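You operate a simulated robot arm through the tools that you are given. There is no shell and no other tool. Be economical: measure what you need, move in short steps, check, and stop when the job is done.

Carry out the task below with a simulated robot arm. There is one attempt and no reset: what you move stays moved.

Task
Shut the carton and band it at the pull printed on it.
Fine: slide it close to the gate, one pull with hands out of the arch, lever up and dial off after.
Where things are to end (x, y in the base frame): carton with the green stripe within 3 cm of [56, -20].

It is judged by the outcome, as a careful person would: the job done as asked, and still so three seconds after it is handed in. It fails if anything else is knocked over, pushed out of place, dropped, spilled or broken.

Robot
A 6-joint arm with a two-finger gripper on a trunk, on a base that drives. Base frame: it is fixed to the floor where the robot stands at the start and does not move with it; the origin is under the middle of the robot, x ahead of it, y to its left, z up; the surface under the hand at the start is at about z = 80. Units: cm, degrees, N and s.
With the tool pointing down near the work surface it reaches from about 30 to 74 cm from the robot's upright axis, wherever it stands. Its first joint turns from -166.0 to 166.0 degrees. Places, roughly: arrow flap of the carton with the green stripe [20, -40, 100]; carton with the green stripe [30, -50, 80]; dial of the bander [40, 0, 110]; lever with the white knob [30, -30, 110]; yellow gate [70, -10, 90]. Payload 1.57 kg.
The TCP is the grasp point between the finger pads, 2.1 cm short of the fingertips. In the tool frame z runs along the fingers and y along their closing line. The gripper opens to 7 cm. The gripper's body begins 5 cm behind the TCP.
Orientation is that of the tool frame in the base frame, as a unit quaternion [x, y, z, w]. With the fingers straight down and closing along the base's y, the tool's x points along the base's -x, its y along +y and its z along -z.

Tools
- The arm moves only by the tool nudge_tool. Its argument "deltas" is text: rows parted by semicolons, each of 7 numbers parted by spaces: the shift along the tool's x, y, z in units of 50 mm (1.0 is 50 mm), then the turn, a rotation vector about the tool's x, y, z in units of 6 degrees (1.0 is 6 degrees), then the finger opening in cm, from 0 to 7. In form: x y z wx wy wz grip; .... A call has 1 to 12 rows; each row shifts and turns the commanded pose from where the row before left it, along the tool's axes as they then stand. A call with a number of a shift or a turn outside -1 to 1 is refused whole. A row lasts 0.2 s, in which the tool goes at most 5 cm and 8.6 degrees; a call with a longer step from one row to the next is refused whole, and so is a gripper value outside its range. A pose out of reach is approached as far as the arm can. The call stops where the force on the tool passes 90 N (or 10 N more than at its start, if that is more) or the arm is blocked; 0.2 s more then pass. The fingers move at their own pace and stop on an object; they squeeze with about 30 N. The grip force told is the motor's: it shows also when the fingers shut on nothing. Time passes only in rows, and 0.2 s behind the last, so rows that do not move let the fingers close. It gives the time, the measured TCP pose, the force on the tool (base axes), the opening and the grip force at its end, in the units of the frame above (readings bear some noise), with the torque about the TCP (base axes, N m) and any sound that the robot's microphone picked up, and new pictures: "pictures" is both (left out), scene, wrist or none.
- Cameras (640 x 400 px; columns grow to the right, rows downward): "scene" is now at [-0.31, 9.83, 148.35]; the picture's right is [-0.72, -0.70, 0.00], its down [-0.50, 0.51, -0.70] and it looks along [0.49, -0.50, -0.71] (base axes); focal length 296 px, centre (320, 200). "wrist" rides on the gripper at [7.9, 0.4, -8.1] in the tool frame; the picture's right is [-0.05, 1.00, 0.00], its down [-0.67, -0.04, -0.74] and it looks along [-0.74, -0.04, 0.67] (tool axes); focal length 256 px, centre (320, 200). There is no depth. A picture from a camera that has moved, and an enlarged one, comes with that camera's place and axes in the base frame and with its lens.
- steer(legs): drives the robot by 1 to 6 legs, each [ahead, left, turn to the left] in cm, cm and degrees, along the robot's own axes; the way and the turn of a leg run together, so that a leg with both is an arc; at most 150 cm and 180 degrees a leg. The arm and the cameras ride along, it lands a little off, and it stops where it bumps. It gives what a move gives, and a new picture of the scene camera.
- pan_tilt(pan, tilt): turns the head with the scene camera to pan (to the left, within 155 degrees either way) and tilt (down, from -29 to 69), counted from straight ahead of the robot. It gives what a move gives, and a new picture of the scene camera.
- zoom(camera, box): a new picture of the part [left, top, right, bottom] of that camera's present view, enlarged. It takes no simulated time.
- job_done(): hands the job in; it is judged then, once.

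Go step by step. Nothing tells you exact positions but the pictures and the camera data: compare them with the known pose of the tool, close in by small moves and look again before you grip or let go. The budget is 120 turns and 260 pictures, counting those below and the enlarged ones. Unless the task says otherwise, let go and move clear before handing in, and close with one line.

The tools are called as name(argument=value, ...) on one line, values as JSON. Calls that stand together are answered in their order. nudge_tool: Moves the arm, as the interface text tells. Its arguments: {"type":"object","properties":{"deltas":{"type":"string"},"pictures":{"type":"string","enum":["both","scene","wrist","none"]}},"required":["deltas"]} The other tools are called the same way: steer (legs) drives the base; pan_tilt (pan, tilt) turns the head that bears the scene camera; zoom (camera, box) takes an enlarged picture of a part of a camera's view; job_done () hands the job in.

At the start:

```text
time_s: 0.0
ee_pos: [33.97, -21.54, 114.86]
tool_rot: [0.0, 1.0, 0.0, 0.0]
force: [1.0, 0.5, 0.6]
moment: [0.0, -0.01, 0.02]
grip_width: 6.99
gripper_force: 0.2
robot x, y, heading: [-0.29, -0.05, 0.0]
head pan, tilt: [-45.7, 45.4]
```

scene: 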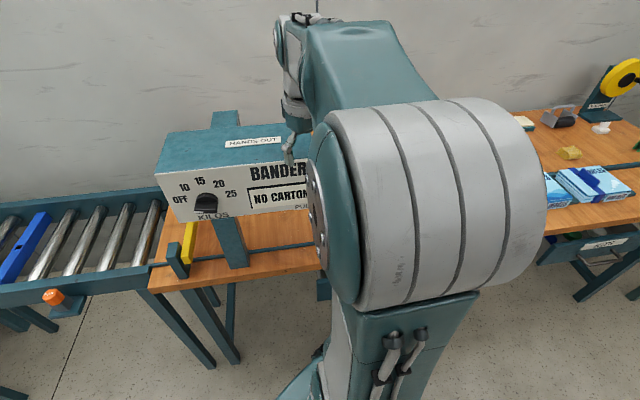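
wrist: 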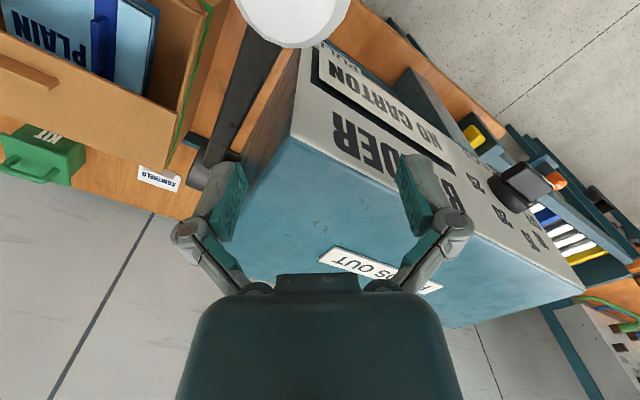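

The arm blocks much of the scene view; I see the bander with its dial (OFF 10 15 20 25), a lever, and part of the carton. I'll look around with the head first.

pan_tilt(pan=-75, tilt=45)

pan_tilt(pan=-20, tilt=45)

zoom(camera="wrist", box=[0, 0, 320, 200])

```text
time_s: 0.9
ee_pos: [33.97, -21.61, 114.76]
tool_rot: [0.001, 1.0, -0.001, 0.0]
force: [-0.3, -0.3, -0.1]
moment: [-0.04, -0.02, 0.02]
grip_width: 7.01
gripper_force: 0.0
robot x, y, heading: [0.03, 0.41, -0.3]
head pan, tilt: [-75.0, 45.0]
camera scene: at [-3.86, 7.77, 148.4], right [-0.97, -0.26, 0.0], down [-0.18, 0.68, -0.71], along [0.18, -0.68, -0.71], focal length 296 px, centre (320, 200)
```

scene: 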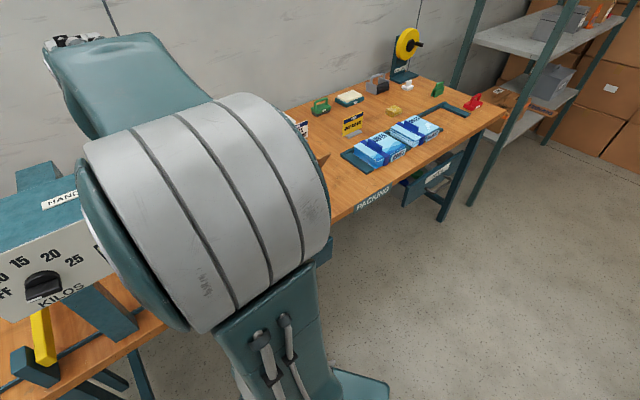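

```text
time_s: 2.2
ee_pos: [33.85, -21.45, 114.93]
tool_rot: [-0.001, 1.0, 0.0, 0.0]
force: [-0.9, 0.9, 0.2]
moment: [0.0, 0.01, 0.02]
grip_width: 7.01
gripper_force: 0.1
robot x, y, heading: [0.11, 0.09, 0.2]
head pan, tilt: [-20.0, 45.0]
camera scene: at [1.67, 12.84, 148.4], right [-0.34, -0.94, 0.0], down [-0.66, 0.24, -0.71], along [0.66, -0.24, -0.71], focal length 296 px, centre (320, 200)
```

scene: 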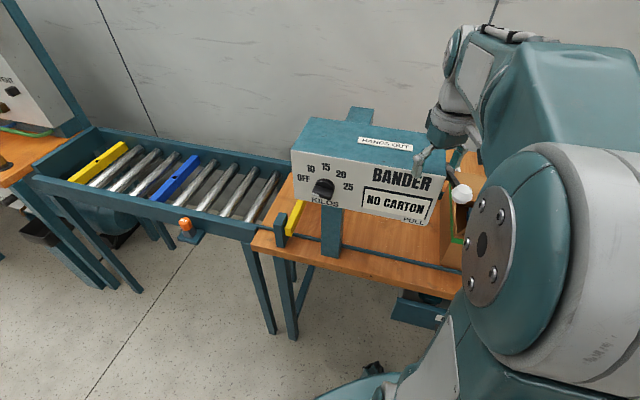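

```text
2.00 times, centred on (160, 100) of wrist
camera zoom: at [25.99, -21.05, 123.0], right [0.05, 1.0, 0.0], down [0.67, -0.04, 0.74], along [0.74, -0.04, -0.67], focal length 512 px, centre (640, 400)
```

zoom: 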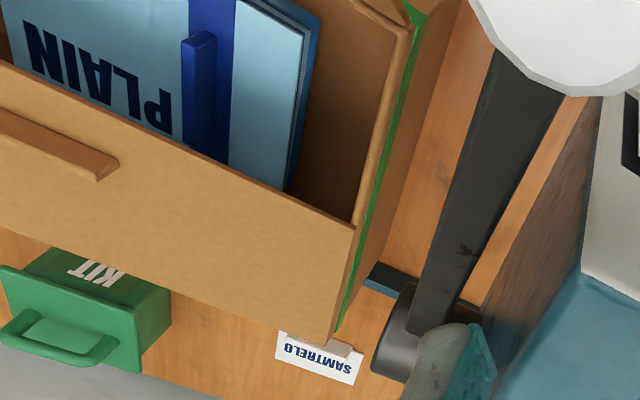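

The carton is open with an upright flap, a book "PLAIN" inside or behind it, and lies right of the bander; the arm blocks my view. I'll lift the tool and swing it left to clear the view.

nudge_tool(deltas="0 0 -1 0 0 0 7; 0 0 -1 0 0 0 7; 0 0 -1 0 0 0 7; 0 1 0 0 0 0 7; 0 1 0 0 0 0 7; 0 1 0 0 0 0 7; 0 1 0 0 0 0 7; 0 1 0 0 0 0 7; 0 1 0 0 0 0 7; 0 1 0 0 0 0 7; 0 1 0 0 0 0 7; 0 1 0 0 0 0 7", pictures="wrist")

pan_tilt(pan=-55, tilt=45)

```text
time_s: 4.8
ee_pos: [33.96, 23.85, 129.96]
tool_rot: [0.0, 1.0, 0.0, 0.0]
force: [-1.0, -0.3, 0.1]
moment: [-0.01, 0.01, 0.01]
grip_width: 6.97
gripper_force: 0.1
robot x, y, heading: [0.18, -0.17, 0.1]
head pan, tilt: [-20.0, 45.0]
camera wrist: at [26.05, 24.41, 138.05], right [0.05, 1.0, 0.0], down [0.67, -0.03, 0.74], along [0.74, -0.04, -0.67], focal length 256 px, centre (320, 200)
```

wrist: 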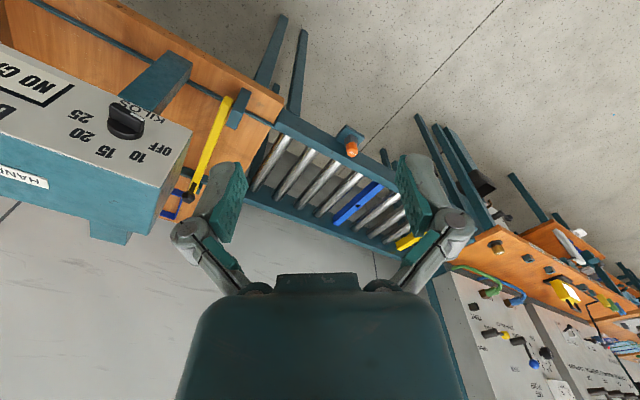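

```text
time_s: 5.8
ee_pos: [34.0, 23.56, 129.98]
tool_rot: [0.0, 1.0, 0.0, 0.0]
force: [0.1, 0.3, 0.3]
moment: [0.0, -0.03, -0.01]
grip_width: 7.01
gripper_force: 0.0
robot x, y, heading: [0.0, 0.32, 0.2]
head pan, tilt: [-55.0, 45.0]
camera scene: at [-1.29, 9.17, 148.39], right [-0.82, -0.57, 0.0], down [-0.41, 0.58, -0.71], along [0.41, -0.58, -0.71], focal length 296 px, centre (320, 200)
```

scene: 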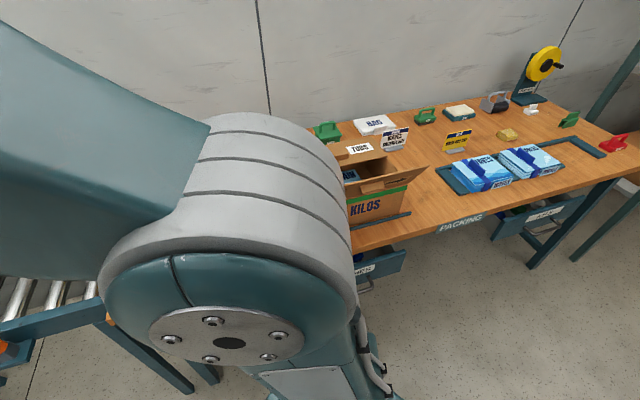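

Now the carton is visible: KILOS label, green stripe. I'll zoom in to read the print and look more to the right.

pan_tilt(pan=-80, tilt=45)

zoom(camera="scene", box=[100, 100, 340, 250])

```text
time_s: 6.7
ee_pos: [34.0, 23.64, 129.93]
tool_rot: [0.0, 1.0, -0.001, 0.0]
force: [0.8, -0.1, 0.0]
moment: [0.02, 0.02, 0.0]
grip_width: 7.01
gripper_force: 0.1
robot x, y, heading: [0.12, -0.01, -0.2]
head pan, tilt: [-80.0, 45.0]
camera scene: at [-4.54, 7.82, 148.39], right [-0.98, -0.17, 0.0], down [-0.12, 0.7, -0.71], along [0.12, -0.7, -0.71], focal length 296 px, centre (320, 200)
```

scene: 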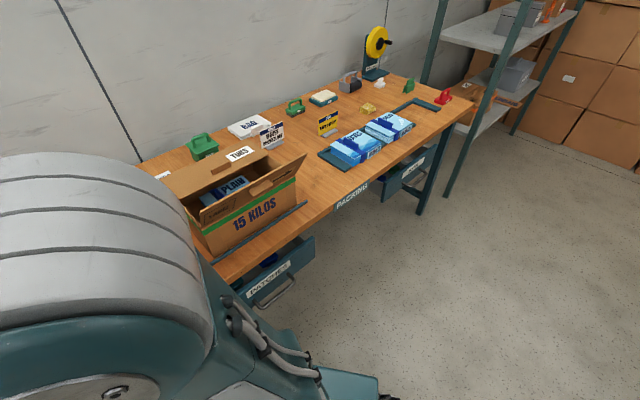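

```text
2.67 times, centred on (220, 175) of scene
camera zoom: at [-4.54, 7.82, 148.39], right [-0.98, -0.17, 0.0], down [-0.12, 0.7, -0.71], along [0.12, -0.7, -0.71], focal length 789 px, centre (587, 267)
```

zoom: 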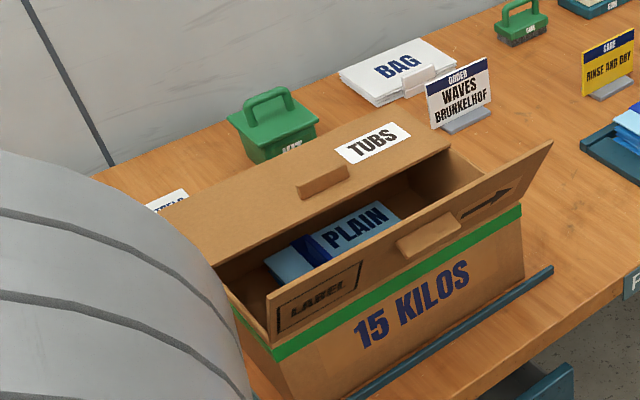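

The carton (about 29 cm long, "15 KILOS", both flaps up) lies along the bench, which runs at roughly 48° toward the bander. I'll bring the wrist camera over the carton for a closer look at flaps and contents.

nudge_tool(deltas="0 -1 0 0 0 0 7; 0 -1 0 0 0 0 7; 0 -1 0 0 0 0 7; 0 -1 0 0 0 0 7; 0 -1 0 0 0 0 7; 0 -1 0 0 0 0 7; 0 -1 0 0 0 0 7; 0 -1 0 0 0 0 7; 0 -1 0 0 0 0 7; 0 -1 0 0 0 0 7; 0 -1 0 0 0 0 7; 0 -1 0 0 0 0 7", pictures="none")

nudge_tool(deltas="1 0 0 0 0 1 7; 1 0 0 0 0 1 7; 0 0 0 0 0 1 7; 0 0 0 0 0 1 7; 0 0 0 0 0 1 7; 0 0 0 0 0 1 7; 0 0 0 0 0 1 7", pictures="wrist")

```text
time_s: 9.3
ee_pos: [34.0, -36.97, 129.86]
tool_rot: [-0.001, 1.0, 0.0, 0.0]
force: [-0.1, -0.5, 0.4]
moment: [0.02, -0.03, -0.01]
grip_width: 6.99
gripper_force: 0.0
robot x, y, heading: [-0.41, -0.04, -0.1]
head pan, tilt: [-80.0, 45.0]
```

```text
time_s: 10.9
ee_pos: [23.9, -36.07, 129.76]
tool_rot: [0.359, 0.933, 0.0, 0.0]
force: [0.2, -0.1, 0.0]
moment: [0.02, 0.03, -0.01]
grip_width: 6.98
gripper_force: 0.1
robot x, y, heading: [-0.19, -0.29, 0.2]
head pan, tilt: [-80.0, 45.0]
camera wrist: at [18.33, -30.43, 137.99], right [0.71, 0.71, 0.0], down [0.47, -0.47, 0.74], along [0.53, -0.53, -0.67], focal length 256 px, centre (320, 200)
```

wrist: 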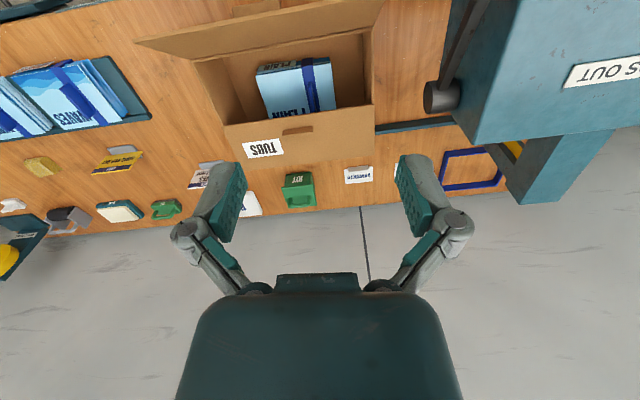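

The wrist view shows the open carton with the PLAIN book inside, flaps leaning outward. Zooming in for printed details.

zoom(camera="wrist", box=[120, 0, 400, 175])

pan_tilt(pan=-65, tilt=50)

```text
2.29 times, centred on (260, 88) of wrist
camera zoom: at [18.33, -30.43, 137.99], right [0.71, 0.71, 0.0], down [0.47, -0.47, 0.74], along [0.53, -0.53, -0.67], focal length 585 px, centre (457, 457)
```

zoom: 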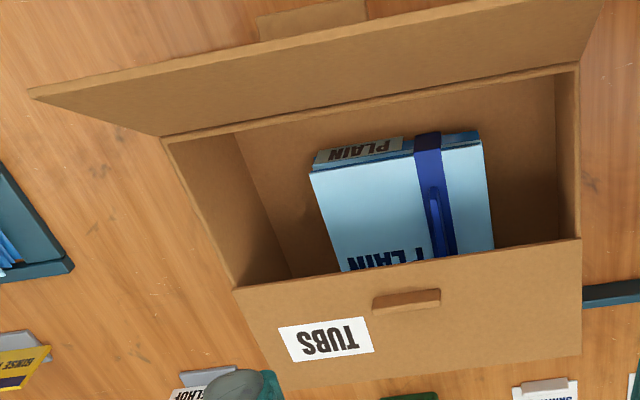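

```text
time_s: 11.7
ee_pos: [23.99, -36.0, 129.99]
tool_rot: [0.358, 0.934, 0.001, 0.0]
force: [-0.5, -0.1, -0.2]
moment: [-0.02, -0.01, 0.01]
grip_width: 7.02
gripper_force: 0.1
robot x, y, heading: [0.2, -0.03, -0.3]
head pan, tilt: [-65.0, 50.0]
camera scene: at [-2.74, 8.57, 147.72], right [-0.91, -0.42, 0.0], down [-0.32, 0.69, -0.64], along [0.27, -0.58, -0.77], focal length 296 px, centre (320, 200)
```

scene: 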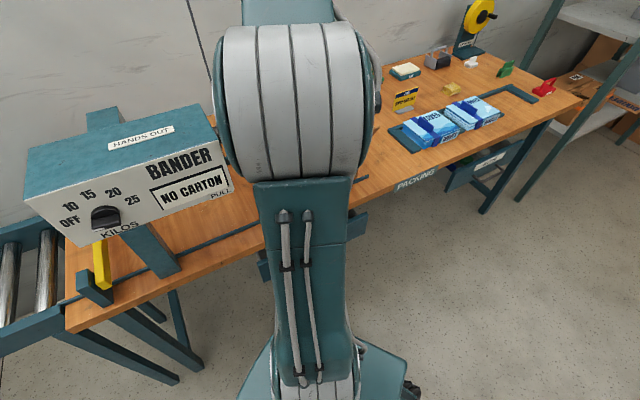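

I need a clear view of the arrow flap and the dial; I'll swing the tool along the bench away from the bander (high), which is also the side I'll push from.

nudge_tool(deltas="0 -1 0 0 0 0 7; 0 -1 0 0 0 0 7; 0 -1 0 0 0 0 7; 0 -1 0 0 0 0 7; 0 -1 0 0 0 0 7; 0 -1 0 0 0 0 7; 0 -1 0 0 0 0 7; 0 -1 0 0 0 0 7", pictures="none")

pan_tilt(pan=-50, tilt=50)

zoom(camera="scene", box=[40, 80, 280, 230])

zoom(camera="scene", box=[260, 80, 500, 230])

```text
time_s: 13.4
ee_pos: [-2.76, -59.14, 123.45]
tool_rot: [0.358, 0.934, 0.0, 0.0]
force: [0.3, 0.0, 0.9]
moment: [-0.02, 0.02, 0.0]
grip_width: 6.98
gripper_force: 0.0
out of reach, approached as far as the arm can: row 5, 6, 7, 8
robot x, y, heading: [-0.14, -0.03, -0.0]
head pan, tilt: [-65.0, 50.0]
```

```text
time_s: 14.2
ee_pos: [-2.77, -58.98, 123.49]
tool_rot: [0.358, 0.934, 0.001, 0.0]
force: [0.3, -0.8, -0.5]
moment: [0.01, 0.01, 0.01]
grip_width: 7.0
gripper_force: 0.0
robot x, y, heading: [-0.3, 0.15, -0.1]
head pan, tilt: [-50.0, 50.0]
camera scene: at [-1.13, 9.47, 147.73], right [-0.77, -0.64, 0.0], down [-0.49, 0.59, -0.64], along [0.41, -0.49, -0.77], focal length 296 px, centre (320, 200)
```

scene: 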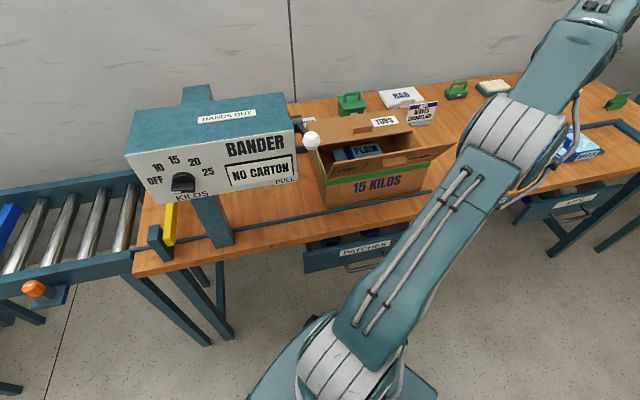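

```text
2.67 times, centred on (160, 155) of scene
camera zoom: at [-1.13, 9.47, 147.73], right [-0.77, -0.64, 0.0], down [-0.49, 0.59, -0.64], along [0.41, -0.49, -0.77], focal length 789 px, centre (747, 320)
```

zoom: 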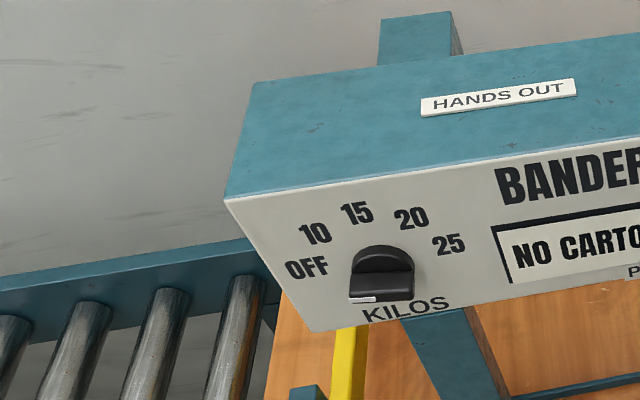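

```text
2.67 times, centred on (380, 155) of scene
camera zoom: at [-1.13, 9.47, 147.73], right [-0.77, -0.64, 0.0], down [-0.49, 0.59, -0.64], along [0.41, -0.49, -0.77], focal length 789 px, centre (160, 320)
```

zoom: 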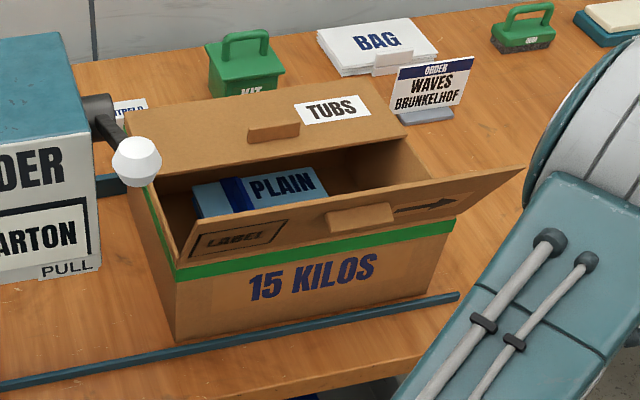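

The dial reads OFF/10/15/20/25, the carton prints 15 kilos, the far flap lies almost flat outward, and the near arrow flap stands leaning toward me. The lane is at about 51°; I'll drive about 20 cm back along the bench so that the carton's right end, lever and dial are all in reach.

nudge_tool(deltas="1 0 -1 0 0 0 0; 1 0 0 0 0 0 0", pictures="none")

steer(legs=[[-12, -16, 0]])

pan_tilt(pan=-40, tilt=45)

zoom(camera="scene", box=[200, 50, 520, 250])

```text
refused: row 1 steps farther than a row can; nothing moved
```

```text
time_s: 15.8
ee_pos: [-14.79, -74.6, 123.7]
tool_rot: [0.358, 0.934, -0.002, 0.001]
force: [-0.6, 0.3, 0.8]
moment: [-0.01, 0.03, -0.01]
grip_width: 7.01
gripper_force: 0.1
robot x, y, heading: [-11.9, -16.0, -0.1]
head pan, tilt: [-50.0, 50.0]
camera scene: at [-13.1, -6.13, 147.69], right [-0.77, -0.64, 0.0], down [-0.49, 0.59, -0.64], along [0.41, -0.49, -0.76], focal length 296 px, centre (320, 200)
```

scene: 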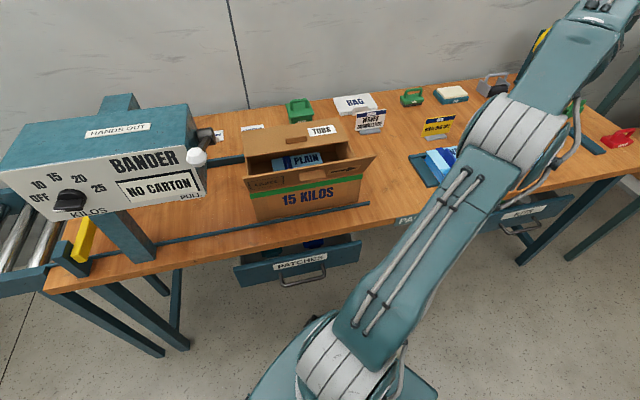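

```text
time_s: 16.6
ee_pos: [-14.8, -74.78, 123.78]
tool_rot: [0.358, 0.934, -0.001, 0.001]
force: [1.0, -0.5, -0.2]
moment: [-0.02, -0.04, 0.02]
grip_width: 7.01
gripper_force: 0.0
robot x, y, heading: [-11.79, -15.98, -0.1]
head pan, tilt: [-40.0, 45.0]
camera scene: at [-11.82, -5.74, 148.41], right [-0.64, -0.77, 0.0], down [-0.54, 0.46, -0.71], along [0.54, -0.45, -0.71], focal length 296 px, centre (320, 200)
```

scene: 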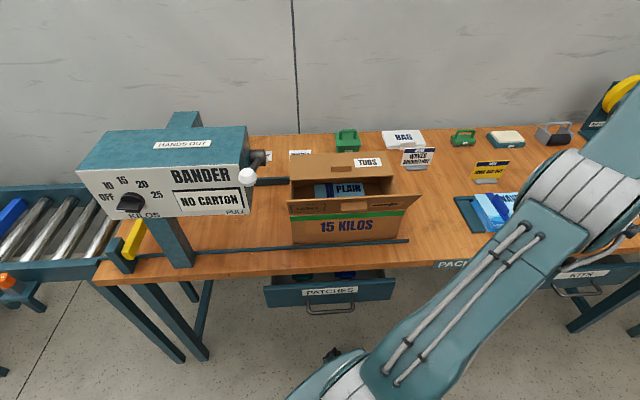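

```text
2.00 times, centred on (360, 150) of scene
camera zoom: at [-11.82, -5.74, 148.41], right [-0.64, -0.77, 0.0], down [-0.54, 0.46, -0.71], along [0.54, -0.45, -0.71], focal length 592 px, centre (240, 300)
```

zoom: 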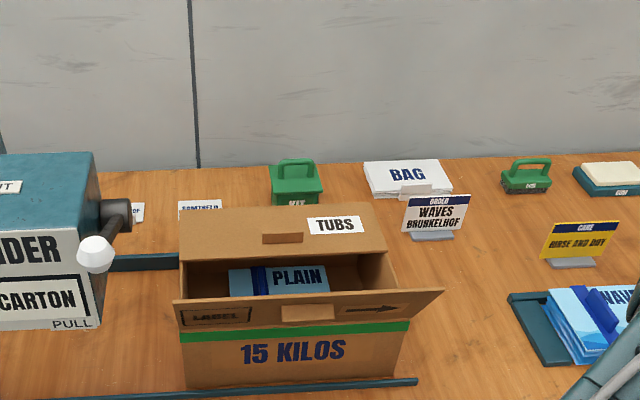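

This near-perpendicular view gives the lane direction as about 54°, the carton centre near (29, -49), rim at z≈91, the far flap leaning out ~45°, and the lane centre (the target line) about 5 cm farther than the carton's current line. First I'll close the far flap from behind with vertical fingers; moving high to a point behind it.

nudge_tool(deltas="0 0 0 0 0 -1 7; -0.6 0.75 0 0 0 0 7; -0.6 0.75 0 0 0 0 7; -0.6 0.75 0 0 0 0 7; -0.6 0.75 0 0 0 0 7; -0.6 0.75 0 0 0 0 7; -0.6 0.75 0 0 0 0 7; -0.6 0.75 0 0 0 0 7; -0.6 0.75 0 0 0 0 7; -0.6 0.75 0 0 0 0 7; -0.6 0.75 0 0 0 0 7; -0.6 0.75 0 0 0 0 7")

```text
time_s: 19.1
ee_pos: [33.83, -58.22, 121.3]
tool_rot: [0.31, 0.951, -0.001, 0.0]
force: [-0.7, -0.5, 0.3]
moment: [-0.03, -0.04, 0.0]
grip_width: 7.01
gripper_force: 0.1
out of reach, approached as far as the arm can: row 10, 11, 12
robot x, y, heading: [-12.09, -16.18, 0.1]
head pan, tilt: [-40.0, 45.0]
camera scene: at [-11.62, -5.8, 148.41], right [-0.64, -0.77, 0.0], down [-0.54, 0.46, -0.71], along [0.54, -0.45, -0.71], focal length 296 px, centre (320, 200)
camera wrist: at [27.69, -53.19, 129.36], right [0.63, 0.78, 0.0], down [0.52, -0.42, 0.75], along [0.58, -0.47, -0.67], focal length 256 px, centre (320, 200)
```

scene: 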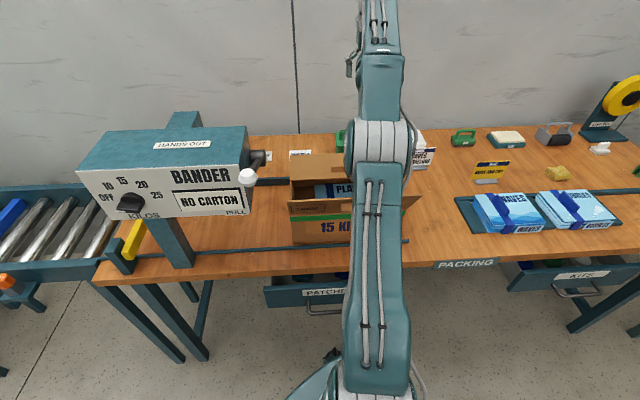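
wrist: 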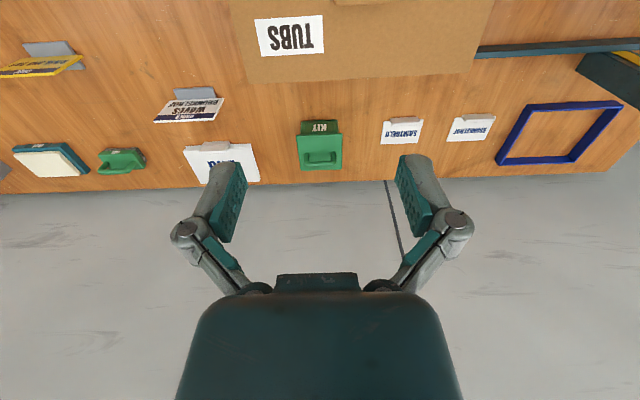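

The far flap looks nearly flat (about 10 cm long, free edge ~z 93), so I'll lift it from beneath at its right-hand end with a tilted, closed finger. I'll drive ~14 cm further along the bench and tilt the tool 48°.

steer(legs=[[-5.6, -13.2, 0]])

nudge_tool(deltas="0 -0.9 0 0 0 0 0; 0 -0.9 0 0 0 0 0; 0 0 0 -1 0 0 0; 0 0 0 -1 0 0 0; 0 0 0 -1 0 0 0; 0 0 0 -1 0 0 0; 0 0 0 -1 0 0 0; 0 0 0 -1 0 0 0; 0 0 0 -1 0 0 0; 0 0 0 -1 0 0 0; 0 0 0 0 0 0 0")

```text
time_s: 20.5
ee_pos: [28.27, -71.05, 121.26]
tool_rot: [0.309, 0.951, -0.003, 0.001]
force: [0.7, 0.6, 0.4]
moment: [-0.05, 0.02, -0.01]
grip_width: 7.03
gripper_force: 0.1
robot x, y, heading: [-17.37, -28.78, -0.1]
head pan, tilt: [-40.0, 45.0]
camera scene: at [-17.2, -18.26, 148.37], right [-0.64, -0.77, 0.0], down [-0.54, 0.45, -0.71], along [0.54, -0.46, -0.71], focal length 296 px, centre (320, 200)
```

scene: 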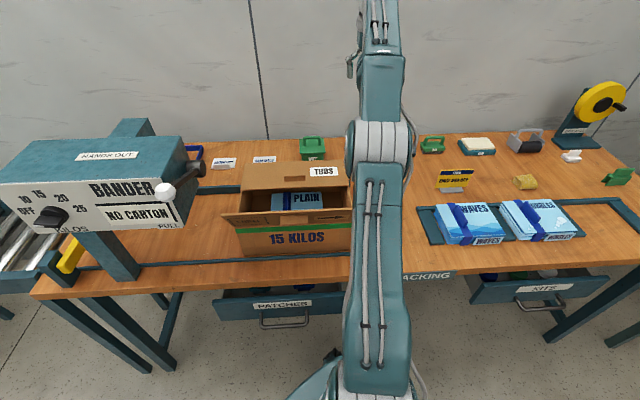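

```text
time_s: 22.9
ee_pos: [20.85, -75.34, 118.56]
tool_rot: [0.282, 0.869, 0.386, 0.129]
force: [0.4, 0.2, 0.1]
moment: [0.01, -0.01, 0.03]
grip_width: 0.0
gripper_force: 28.8
out of reach, approached as far as the arm can: row 1, 2, 3, 4, 5, 6, 7, 8, 9, 10
robot x, y, heading: [-17.71, -28.98, -0.1]
head pan, tilt: [-40.0, 45.0]
camera scene: at [-17.26, -19.02, 148.42], right [-0.64, -0.77, 0.0], down [-0.54, 0.46, -0.71], along [0.54, -0.45, -0.71], focal length 296 px, centre (320, 200)
camera wrist: at [11.08, -75.24, 124.24], right [0.43, 0.51, 0.74], down [0.2, -0.86, 0.47], along [0.88, -0.06, -0.47], focal length 256 px, centre (320, 200)
```

scene: 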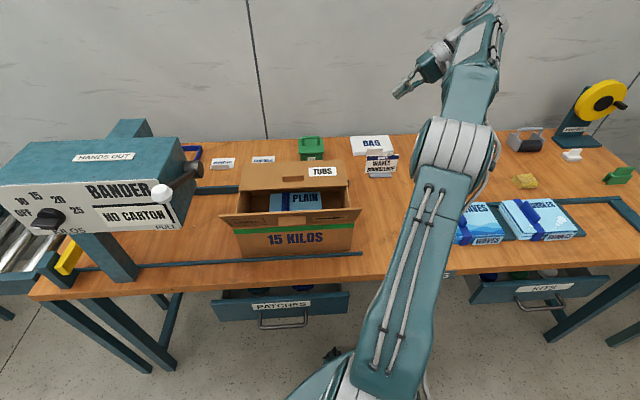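
wrist: 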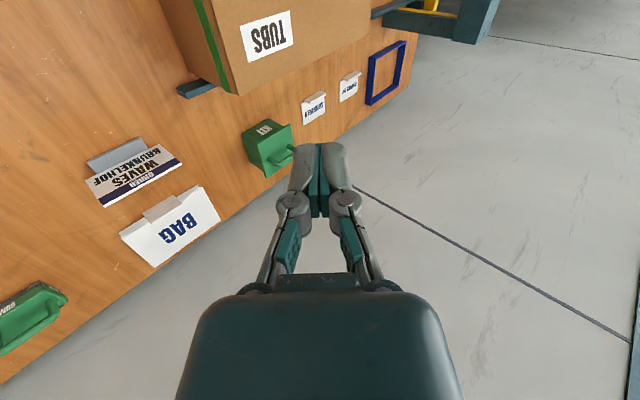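

I need a closer look at the far flap from this angle.

zoom(camera="wrist", box=[120, 0, 440, 200])

zoom(camera="scene", box=[200, 130, 400, 255])

```text
2.00 times, centred on (280, 100) of wrist
camera zoom: at [11.08, -75.24, 124.24], right [0.43, 0.51, 0.74], down [0.2, -0.86, 0.47], along [0.88, -0.06, -0.47], focal length 512 px, centre (400, 400)
```

zoom: 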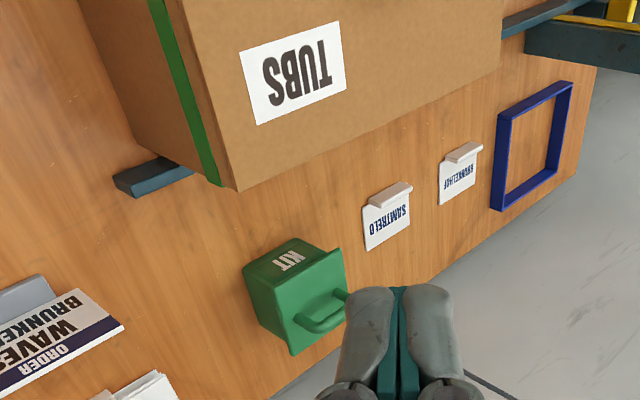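

```text
3.20 times, centred on (300, 192) of scene
camera zoom: at [-17.26, -19.02, 148.42], right [-0.64, -0.77, 0.0], down [-0.54, 0.46, -0.71], along [0.54, -0.45, -0.71], focal length 947 px, centre (384, 224)
```

zoom: 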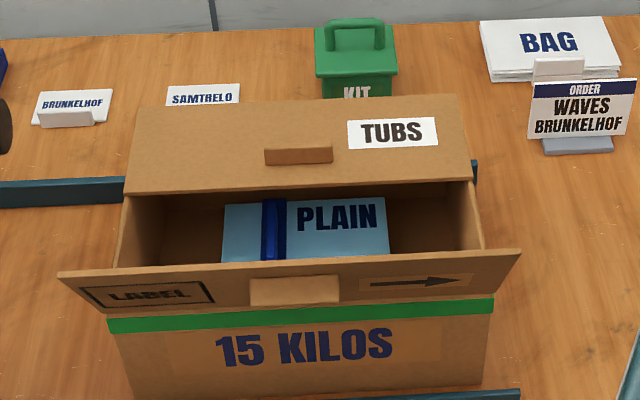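

Now it's clear: the TUBS flap is already shut flat over the rear half; the carton is ~30 × 24 cm and lies centred between the rails (already on the target's line). Only the near arrow flap must be folded. I'll straighten the tool and bring it in front of that flap.

nudge_tool(deltas="1 0 0 1 0 0 0; 1 0 0 1 0 0 0; 1 0 0 1 0 0 0; 1 0 0 1 0 0 0; 1 0 0 1 0 0 0; 0 0 0 1 0 0 0; 0 0 0 1 0 0 0; 0 0 0 1 0 0 0; 0 0 0 0 0 0 0", pictures="none")

```text
time_s: 24.9
ee_pos: [0.66, -60.52, 118.66]
tool_rot: [0.309, 0.951, -0.002, 0.002]
force: [0.2, 0.2, 0.7]
moment: [0.01, 0.03, -0.01]
grip_width: 0.0
gripper_force: 28.7
robot x, y, heading: [-17.6, -29.33, 0.0]
head pan, tilt: [-40.0, 45.0]
```

Tool is vertical and in front of the flap line; now along to the flap's middle, looking before descending.

nudge_tool(deltas="0 0.9 0 0 0 0 0; 0 0.9 0 0 0 0 0; 0 0.9 0 0 0 0 0; 0 0.9 0 0 0 0 0; 0 0.9 0 0 0 0 0; 0.2 0.8 0 0 0 0 0; 0 0 1 0 0 0 0; 0 0 1 0 0 0 0")

```text
time_s: 26.7
ee_pos: [15.47, -38.31, 108.44]
tool_rot: [0.309, 0.951, -0.002, 0.001]
force: [-0.1, -0.4, 0.5]
moment: [-0.05, 0.0, 0.0]
grip_width: 0.01
gripper_force: 28.6
robot x, y, heading: [-17.48, -28.87, 0.1]
head pan, tilt: [-40.0, 45.0]
camera scene: at [-17.31, -18.75, 148.4], right [-0.64, -0.77, 0.0], down [-0.54, 0.45, -0.71], along [0.54, -0.45, -0.71], focal length 296 px, centre (320, 200)
camera wrist: at [9.25, -33.32, 116.43], right [0.63, 0.78, 0.0], down [0.52, -0.42, 0.75], along [0.58, -0.47, -0.66], focal length 256 px, centre (320, 200)
```

scene: 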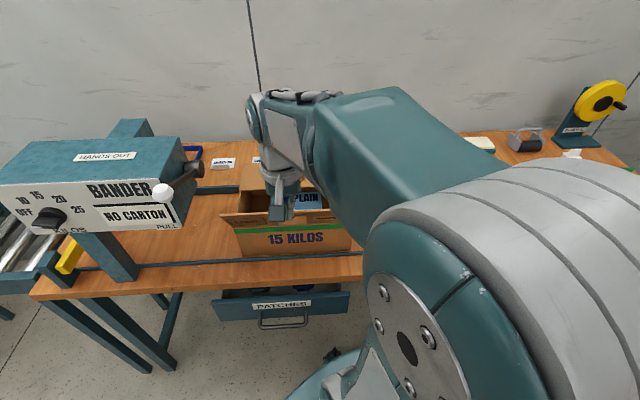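
wrist: 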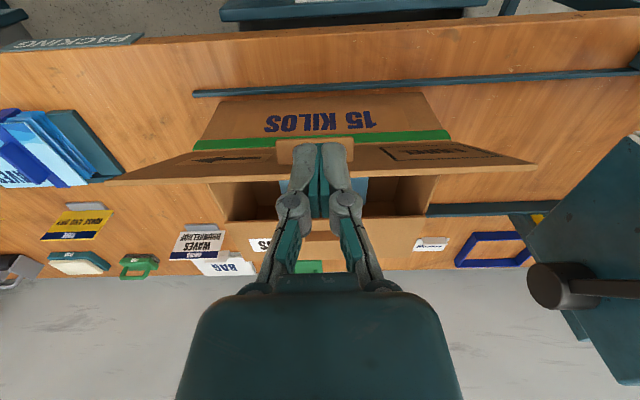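

The closed fingertips are ~5 cm in front of the leaning arrow flap. Descending to tip z≈96 and pushing it over toward the carton.

nudge_tool(deltas="0 0 1 0 0 0 0; 0 0 1 0 0 0 0; -0.6 0 0 0 0 0 0; -0.6 0 0 0 0 0 0; -0.6 0 0 0 0 0 0; -0.6 0 0 0 0 0 0; -0.6 0 0 0 0 0 0")

```text
time_s: 27.7
ee_pos: [19.67, -41.43, 99.21]
tool_rot: [0.308, 0.951, 0.001, 0.001]
force: [-27.4, 27.5, 51.0]
moment: [-1.0, -0.23, 0.05]
grip_width: 0.64
gripper_force: 28.3
robot x, y, heading: [-17.77, -29.35, -0.3]
head pan, tilt: [-40.0, 45.0]
stopped in row 5: the force on the tool passed its limit at 125 N (the readings are from after the stop); the commanded pose is now the measured one
camera scene: at [-17.88, -17.89, 148.37], right [-0.64, -0.77, 0.0], down [-0.54, 0.45, -0.71], along [0.54, -0.46, -0.7], focal length 296 px, centre (320, 200)
camera wrist: at [13.53, -36.38, 107.27], right [0.63, 0.78, 0.0], down [0.52, -0.42, 0.75], along [0.58, -0.47, -0.67], focal length 256 px, centre (320, 200)
```

scene: 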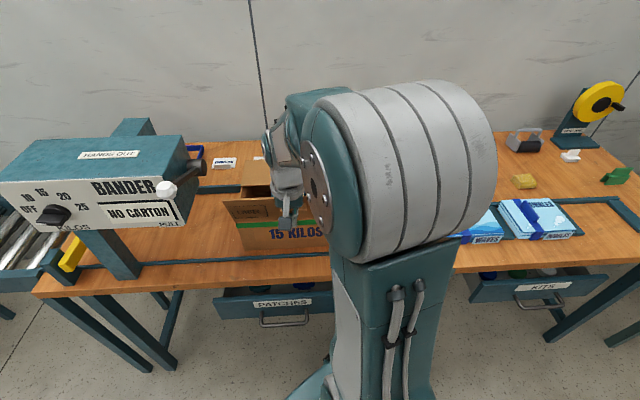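
wrist: 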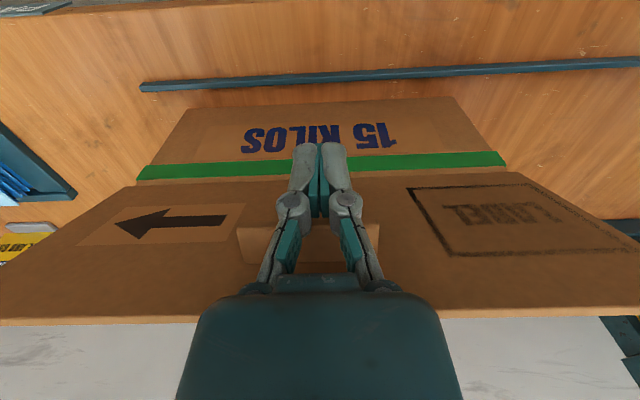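

The fingertips caught on the flap's tab (hard contact). I'll back off, shift sideways past the tab and push beside it.

nudge_tool(deltas="0.3 0 -0.5 0 0 0 0; 0.6 0 -0.6 0 0 0 0; 0 0 0 0 0 0 0")

```text
time_s: 28.5
ee_pos: [16.38, -38.89, 104.33]
tool_rot: [0.309, 0.951, -0.001, 0.0]
force: [0.2, 0.4, -0.1]
moment: [-0.05, 0.02, 0.0]
grip_width: 0.0
gripper_force: 28.4
robot x, y, heading: [-17.28, -29.17, 0.1]
head pan, tilt: [-40.0, 45.0]
camera scene: at [-17.38, -18.27, 148.38], right [-0.64, -0.77, 0.0], down [-0.54, 0.45, -0.71], along [0.54, -0.46, -0.71], focal length 296 px, centre (320, 200)
camera wrist: at [10.16, -33.86, 112.47], right [0.63, 0.78, 0.0], down [0.52, -0.42, 0.74], along [0.58, -0.47, -0.67], focal length 256 px, centre (320, 200)
```

scene: 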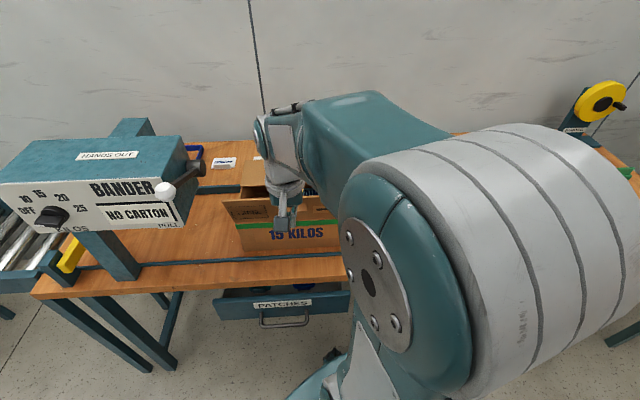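
wrist: 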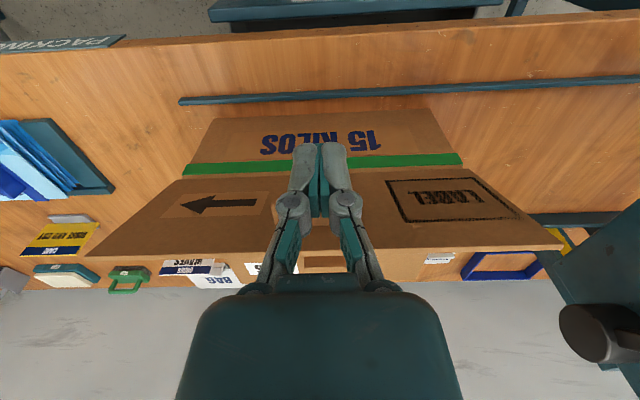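

The flap stays put and is now nearly upright. I'll shift 6.5 cm sideways of the tab and push on.

nudge_tool(deltas="0 -0.7 0 0 0 0 0; 0 -0.7 0 0 0 0 0; 0 0 0.9 0 0 0 0; -0.7 0 0 0 0 0 0; -0.7 0 0 0 0 0 0; -0.7 0 0 0 0 0 0; -0.7 0 0 0 0 0 0; 0 0 0 0 0 0 0")

```text
time_s: 30.3
ee_pos: [23.72, -53.26, 99.71]
tool_rot: [0.309, 0.951, 0.002, -0.001]
force: [0.7, 0.1, -0.3]
moment: [0.05, -0.02, 0.02]
grip_width: 0.02
gripper_force: 28.8
robot x, y, heading: [-17.64, -28.96, -0.0]
head pan, tilt: [-40.0, 45.0]
camera scene: at [-17.31, -18.96, 148.42], right [-0.64, -0.77, 0.0], down [-0.54, 0.46, -0.71], along [0.54, -0.45, -0.71], focal length 296 px, centre (320, 200)
camera wrist: at [17.61, -48.32, 107.89], right [0.63, 0.78, 0.0], down [0.52, -0.42, 0.74], along [0.58, -0.47, -0.67], focal length 256 px, centre (320, 200)
```

scene: 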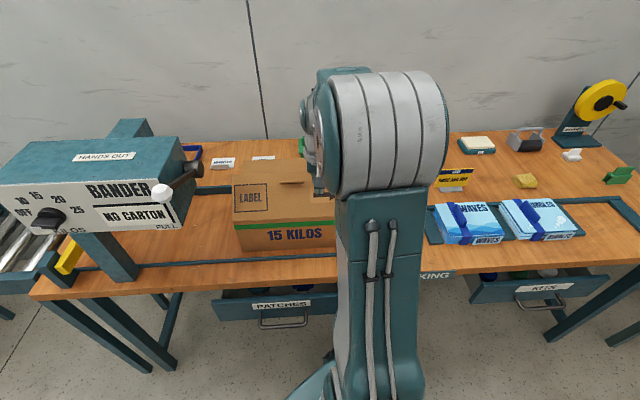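
wrist: 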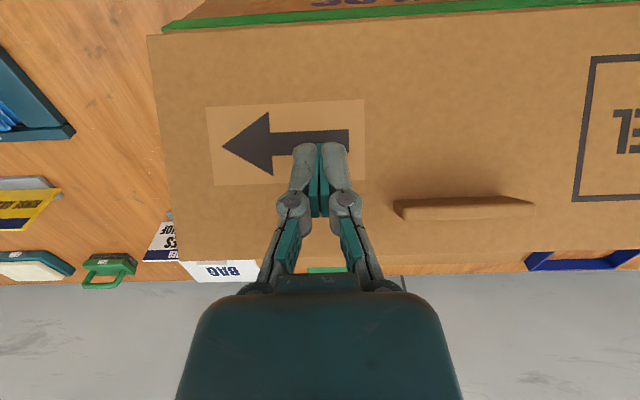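

The flap is now folding inward past vertical. I'll go a bit further over and press down.

nudge_tool(deltas="-0.6 0 0 0 0 0 0; -0.2 0 0.4 0 0 0 0; 0 0 0.4 0 0 0 0; 0 0 0.2 0 0 0 0; 0 0 0.1 0 0 0 0; 0 0 0 0 0 0 0")

```text
time_s: 31.8
ee_pos: [27.1, -55.72, 95.41]
tool_rot: [0.31, 0.951, -0.003, 0.013]
force: [-13.1, 4.8, 49.1]
moment: [0.34, 0.57, 0.01]
grip_width: 0.61
gripper_force: 28.5
robot x, y, heading: [-17.87, -28.67, 0.0]
head pan, tilt: [-40.0, 45.0]
stopped in row 6: the force on the tool passed its limit at 91 N (the readings are from after the stop); the commanded pose is now the measured one
camera scene: at [-17.69, -18.47, 148.4], right [-0.64, -0.77, 0.0], down [-0.54, 0.45, -0.71], along [0.54, -0.46, -0.71], focal length 296 px, centre (320, 200)
camera wrist: at [20.76, -50.49, 103.48], right [0.63, 0.78, 0.0], down [0.5, -0.41, 0.76], along [0.59, -0.48, -0.65], focal length 256 px, centre (320, 200)
```

scene: 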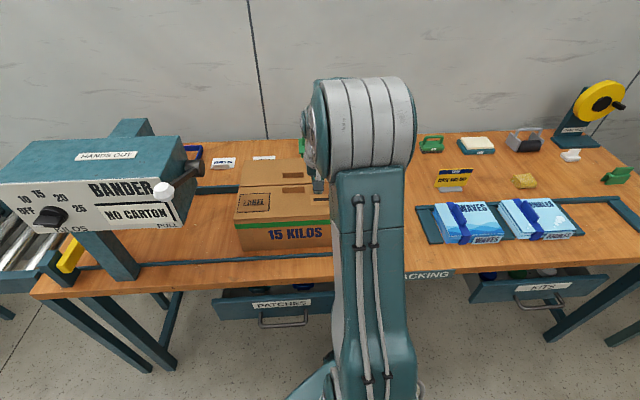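
wrist: 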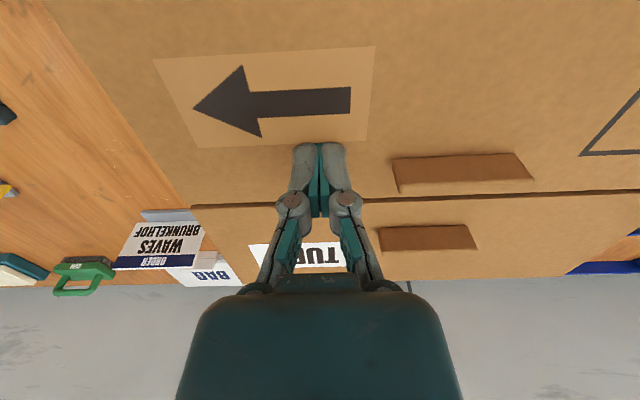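

The flap is pressed shut. Lifting clear to check that it stays shut.

nudge_tool(deltas="0 0 -0.5 0 0 0 0; 0 0 -1 0 0 0 0; 0 -1 -0 0 0 0 0; 0 -1 0 0 0 0 0; 0 -1 0 0 0 0 0; 0 -1 0 0 0 0 0; 0 0 0 0 0 0 0")

zoom(camera="scene", box=[160, 120, 400, 270])

```text
time_s: 33.4
ee_pos: [15.39, -72.02, 102.62]
tool_rot: [0.31, 0.951, -0.002, 0.008]
force: [0.1, 0.5, 0.7]
moment: [-0.02, 0.02, 0.0]
grip_width: 0.01
gripper_force: 28.8
robot x, y, heading: [-17.65, -28.8, 0.2]
head pan, tilt: [-40.0, 45.0]
camera scene: at [-17.4, -18.82, 148.41], right [-0.64, -0.77, 0.0], down [-0.54, 0.46, -0.71], along [0.54, -0.45, -0.71], focal length 296 px, centre (320, 200)
camera wrist: at [9.05, -66.87, 110.62], right [0.63, 0.78, 0.0], down [0.51, -0.41, 0.76], along [0.59, -0.47, -0.65], focal length 256 px, centre (320, 200)
```

scene: 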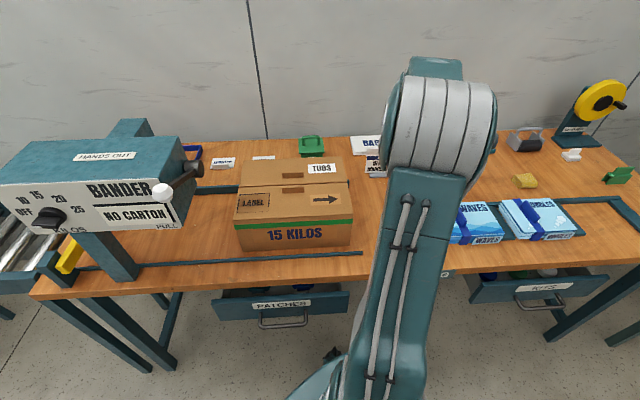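
wrist: 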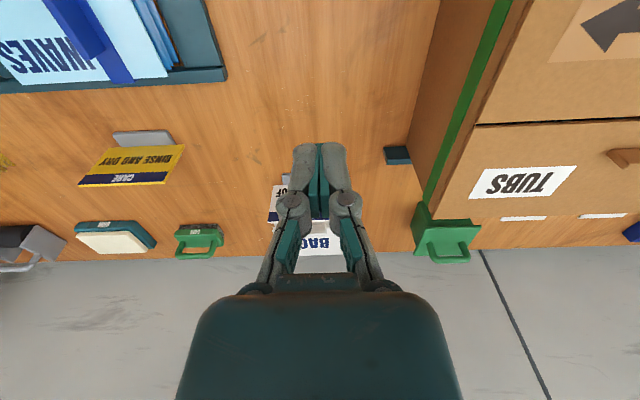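

```text
2.67 times, centred on (280, 195) of scene
camera zoom: at [-17.4, -18.82, 148.41], right [-0.64, -0.77, 0.0], down [-0.54, 0.46, -0.71], along [0.54, -0.45, -0.71], focal length 789 px, centre (427, 213)
```

zoom: 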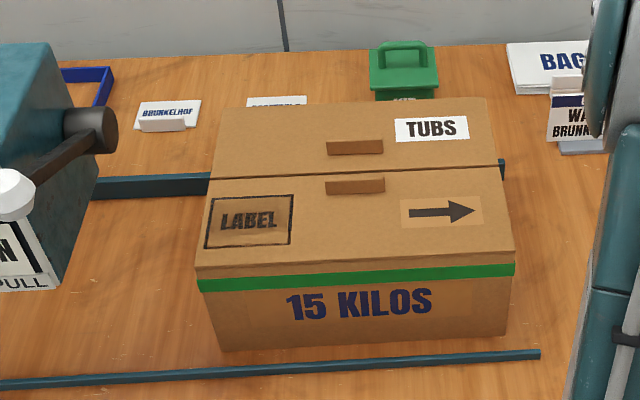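

The carton is shut: both flaps flat. Now I'll turn the tool 90° so both fingers span the carton's width, and tilt it so tips lead toward the bander for pushing.

nudge_tool(deltas="0 0 -0.5 0 0 -1 7; 0 0 0 0 0 -1 7; 0 0 0 0 0 -1 7; 0 0 0 0 0 -1 7; 0 0 0 0 0 -1 7; 0 0 0 0 0 -1 7; 0 0 0 0 0 -1 7; 0 0 0 0 0 -1 7; 0 0 0 0 0 -1 7; 0 0 0 0 0 -1 7; 0 0 0 0 0 -1 7; 0 0 0 0 0 -1 7", pictures="none")

nudge_tool(deltas="0 0 0 0 0 -1 7; 0 0 0 0 0 -1 7; 0 0 0 0 0 -1 7; 0 0 0 0 -1 0 7; 0 0 0 0 -1 0 7; 0 0 0 0 -1 0 7; 0 0 0 0 -1 0 7; 0 0 0 0 -1 0 7; 0 0 0 0 -1 0 7; 0 0 0 0 0 0 7")

```text
time_s: 36.0
ee_pos: [15.33, -71.95, 105.04]
tool_rot: [-0.311, 0.951, -0.007, 0.005]
force: [-0.4, -0.5, 0.3]
moment: [-0.02, -0.02, -0.02]
grip_width: 7.0
gripper_force: 0.0
robot x, y, heading: [-18.11, -29.02, -0.1]
head pan, tilt: [-40.0, 45.0]
```

```text
time_s: 38.2
ee_pos: [15.38, -71.91, 105.06]
tool_rot: [-0.434, 0.846, 0.134, 0.281]
force: [-0.1, 0.1, 0.9]
moment: [0.04, 0.0, -0.01]
grip_width: 7.01
gripper_force: 0.0
robot x, y, heading: [-17.79, -28.94, -0.1]
head pan, tilt: [-40.0, 45.0]
camera scene: at [-17.41, -18.9, 148.41], right [-0.64, -0.77, 0.0], down [-0.54, 0.46, -0.71], along [0.54, -0.45, -0.71], focal length 296 px, centre (320, 200)
camera wrist: at [8.34, -80.64, 106.91], right [-0.78, 0.62, 0.01], down [0.07, 0.07, 0.99], along [0.62, 0.78, -0.1], focal length 256 px, centre (320, 200)
```

scene: 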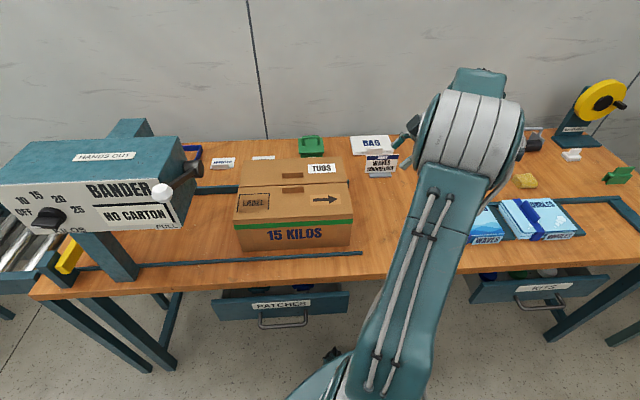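
wrist: 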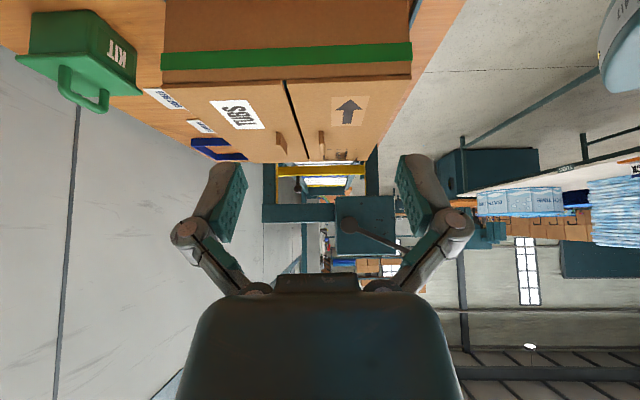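

The wrist view from behind shows the carton square to the lane, its centre about 3 cm farther than the tool. I'll shift, lower to mid-height of the carton, and approach its end.

nudge_tool(deltas="0 -0.68 0 0 0 0 7; 0.58 0 0.8 0 0 0 7; 0.58 0 0.8 0 0 0 7; 0.58 0 0.8 0 0 0 7; 0.29 0 0.4 0 0 0 7; -0.81 0 0.588 0 0 0 7; 0 0 0 0 0 0 7")

```text
time_s: 39.8
ee_pos: [21.5, -69.97, 87.79]
tool_rot: [-0.434, 0.846, 0.133, 0.28]
force: [-0.4, 0.0, 0.5]
moment: [0.02, -0.04, -0.01]
grip_width: 7.0
gripper_force: 0.0
robot x, y, heading: [-17.51, -29.21, -0.2]
head pan, tilt: [-40.0, 45.0]
camera scene: at [-17.38, -18.81, 148.41], right [-0.64, -0.77, 0.0], down [-0.54, 0.46, -0.71], along [0.54, -0.45, -0.71], focal length 296 px, centre (320, 200)
camera wrist: at [14.47, -78.64, 89.7], right [-0.78, 0.62, 0.01], down [0.07, 0.07, 0.99], along [0.62, 0.78, -0.1], focal length 256 px, centre (320, 200)
```

scene: 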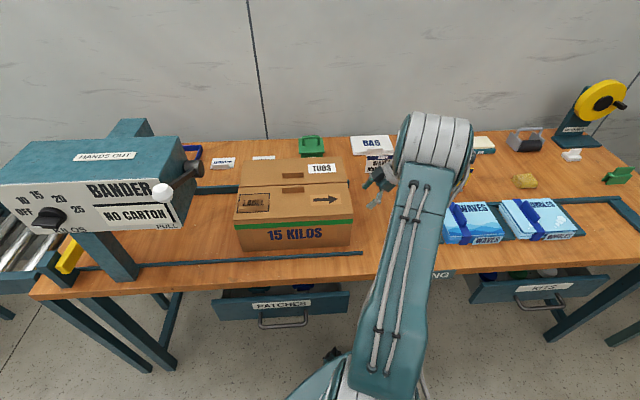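
wrist: 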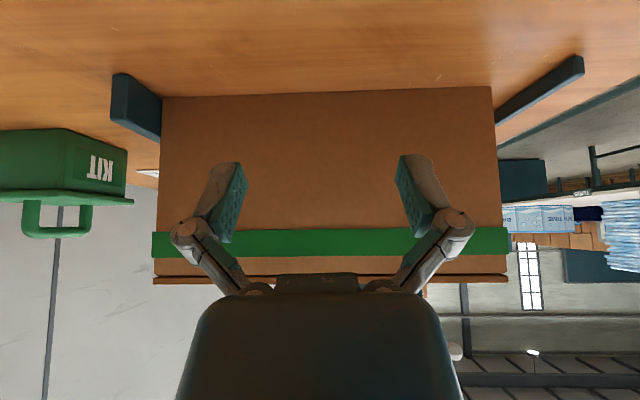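

Both rails flank the carton snugly and the tool is centred. Now pushing along the lane slowly.

nudge_tool(deltas="-0.4 0 0.29 0 0 0 7; -0.4 0 0.29 0 0 0 7; -0.3 0 0.218 0 0 0 7; -0.3 0 0.218 0 0 0 7; -0.3 0 0.218 0 0 0 7; -0.3 0 0.218 0 0 0 7; -0.3 0 0.218 0 0 0 7; -0.3 0 0.218 0 0 0 7; 0 0 0 0 0 0 7")

```text
time_s: 41.8
ee_pos: [30.72, -56.93, 87.89]
tool_rot: [-0.434, 0.846, 0.133, 0.28]
force: [-0.9, -0.9, 0.1]
moment: [-0.06, 0.0, 0.03]
grip_width: 6.99
gripper_force: 0.1
robot x, y, heading: [-17.76, -29.04, 0.1]
head pan, tilt: [-40.0, 45.0]
camera scene: at [-17.34, -18.83, 148.41], right [-0.64, -0.77, 0.0], down [-0.54, 0.46, -0.71], along [0.54, -0.45, -0.71], focal length 296 px, centre (320, 200)
camera wrist: at [23.81, -65.69, 89.69], right [-0.78, 0.62, 0.01], down [0.07, 0.07, 0.99], along [0.62, 0.78, -0.1], focal length 256 px, centre (320, 200)
```

scene: 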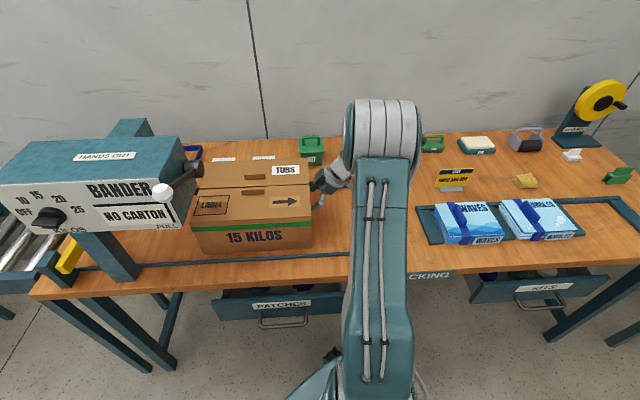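
wrist: 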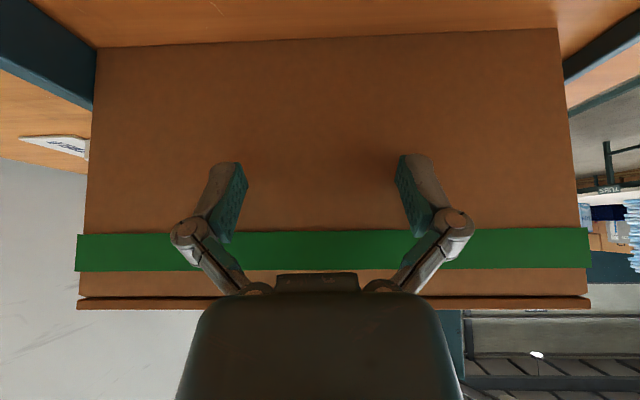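

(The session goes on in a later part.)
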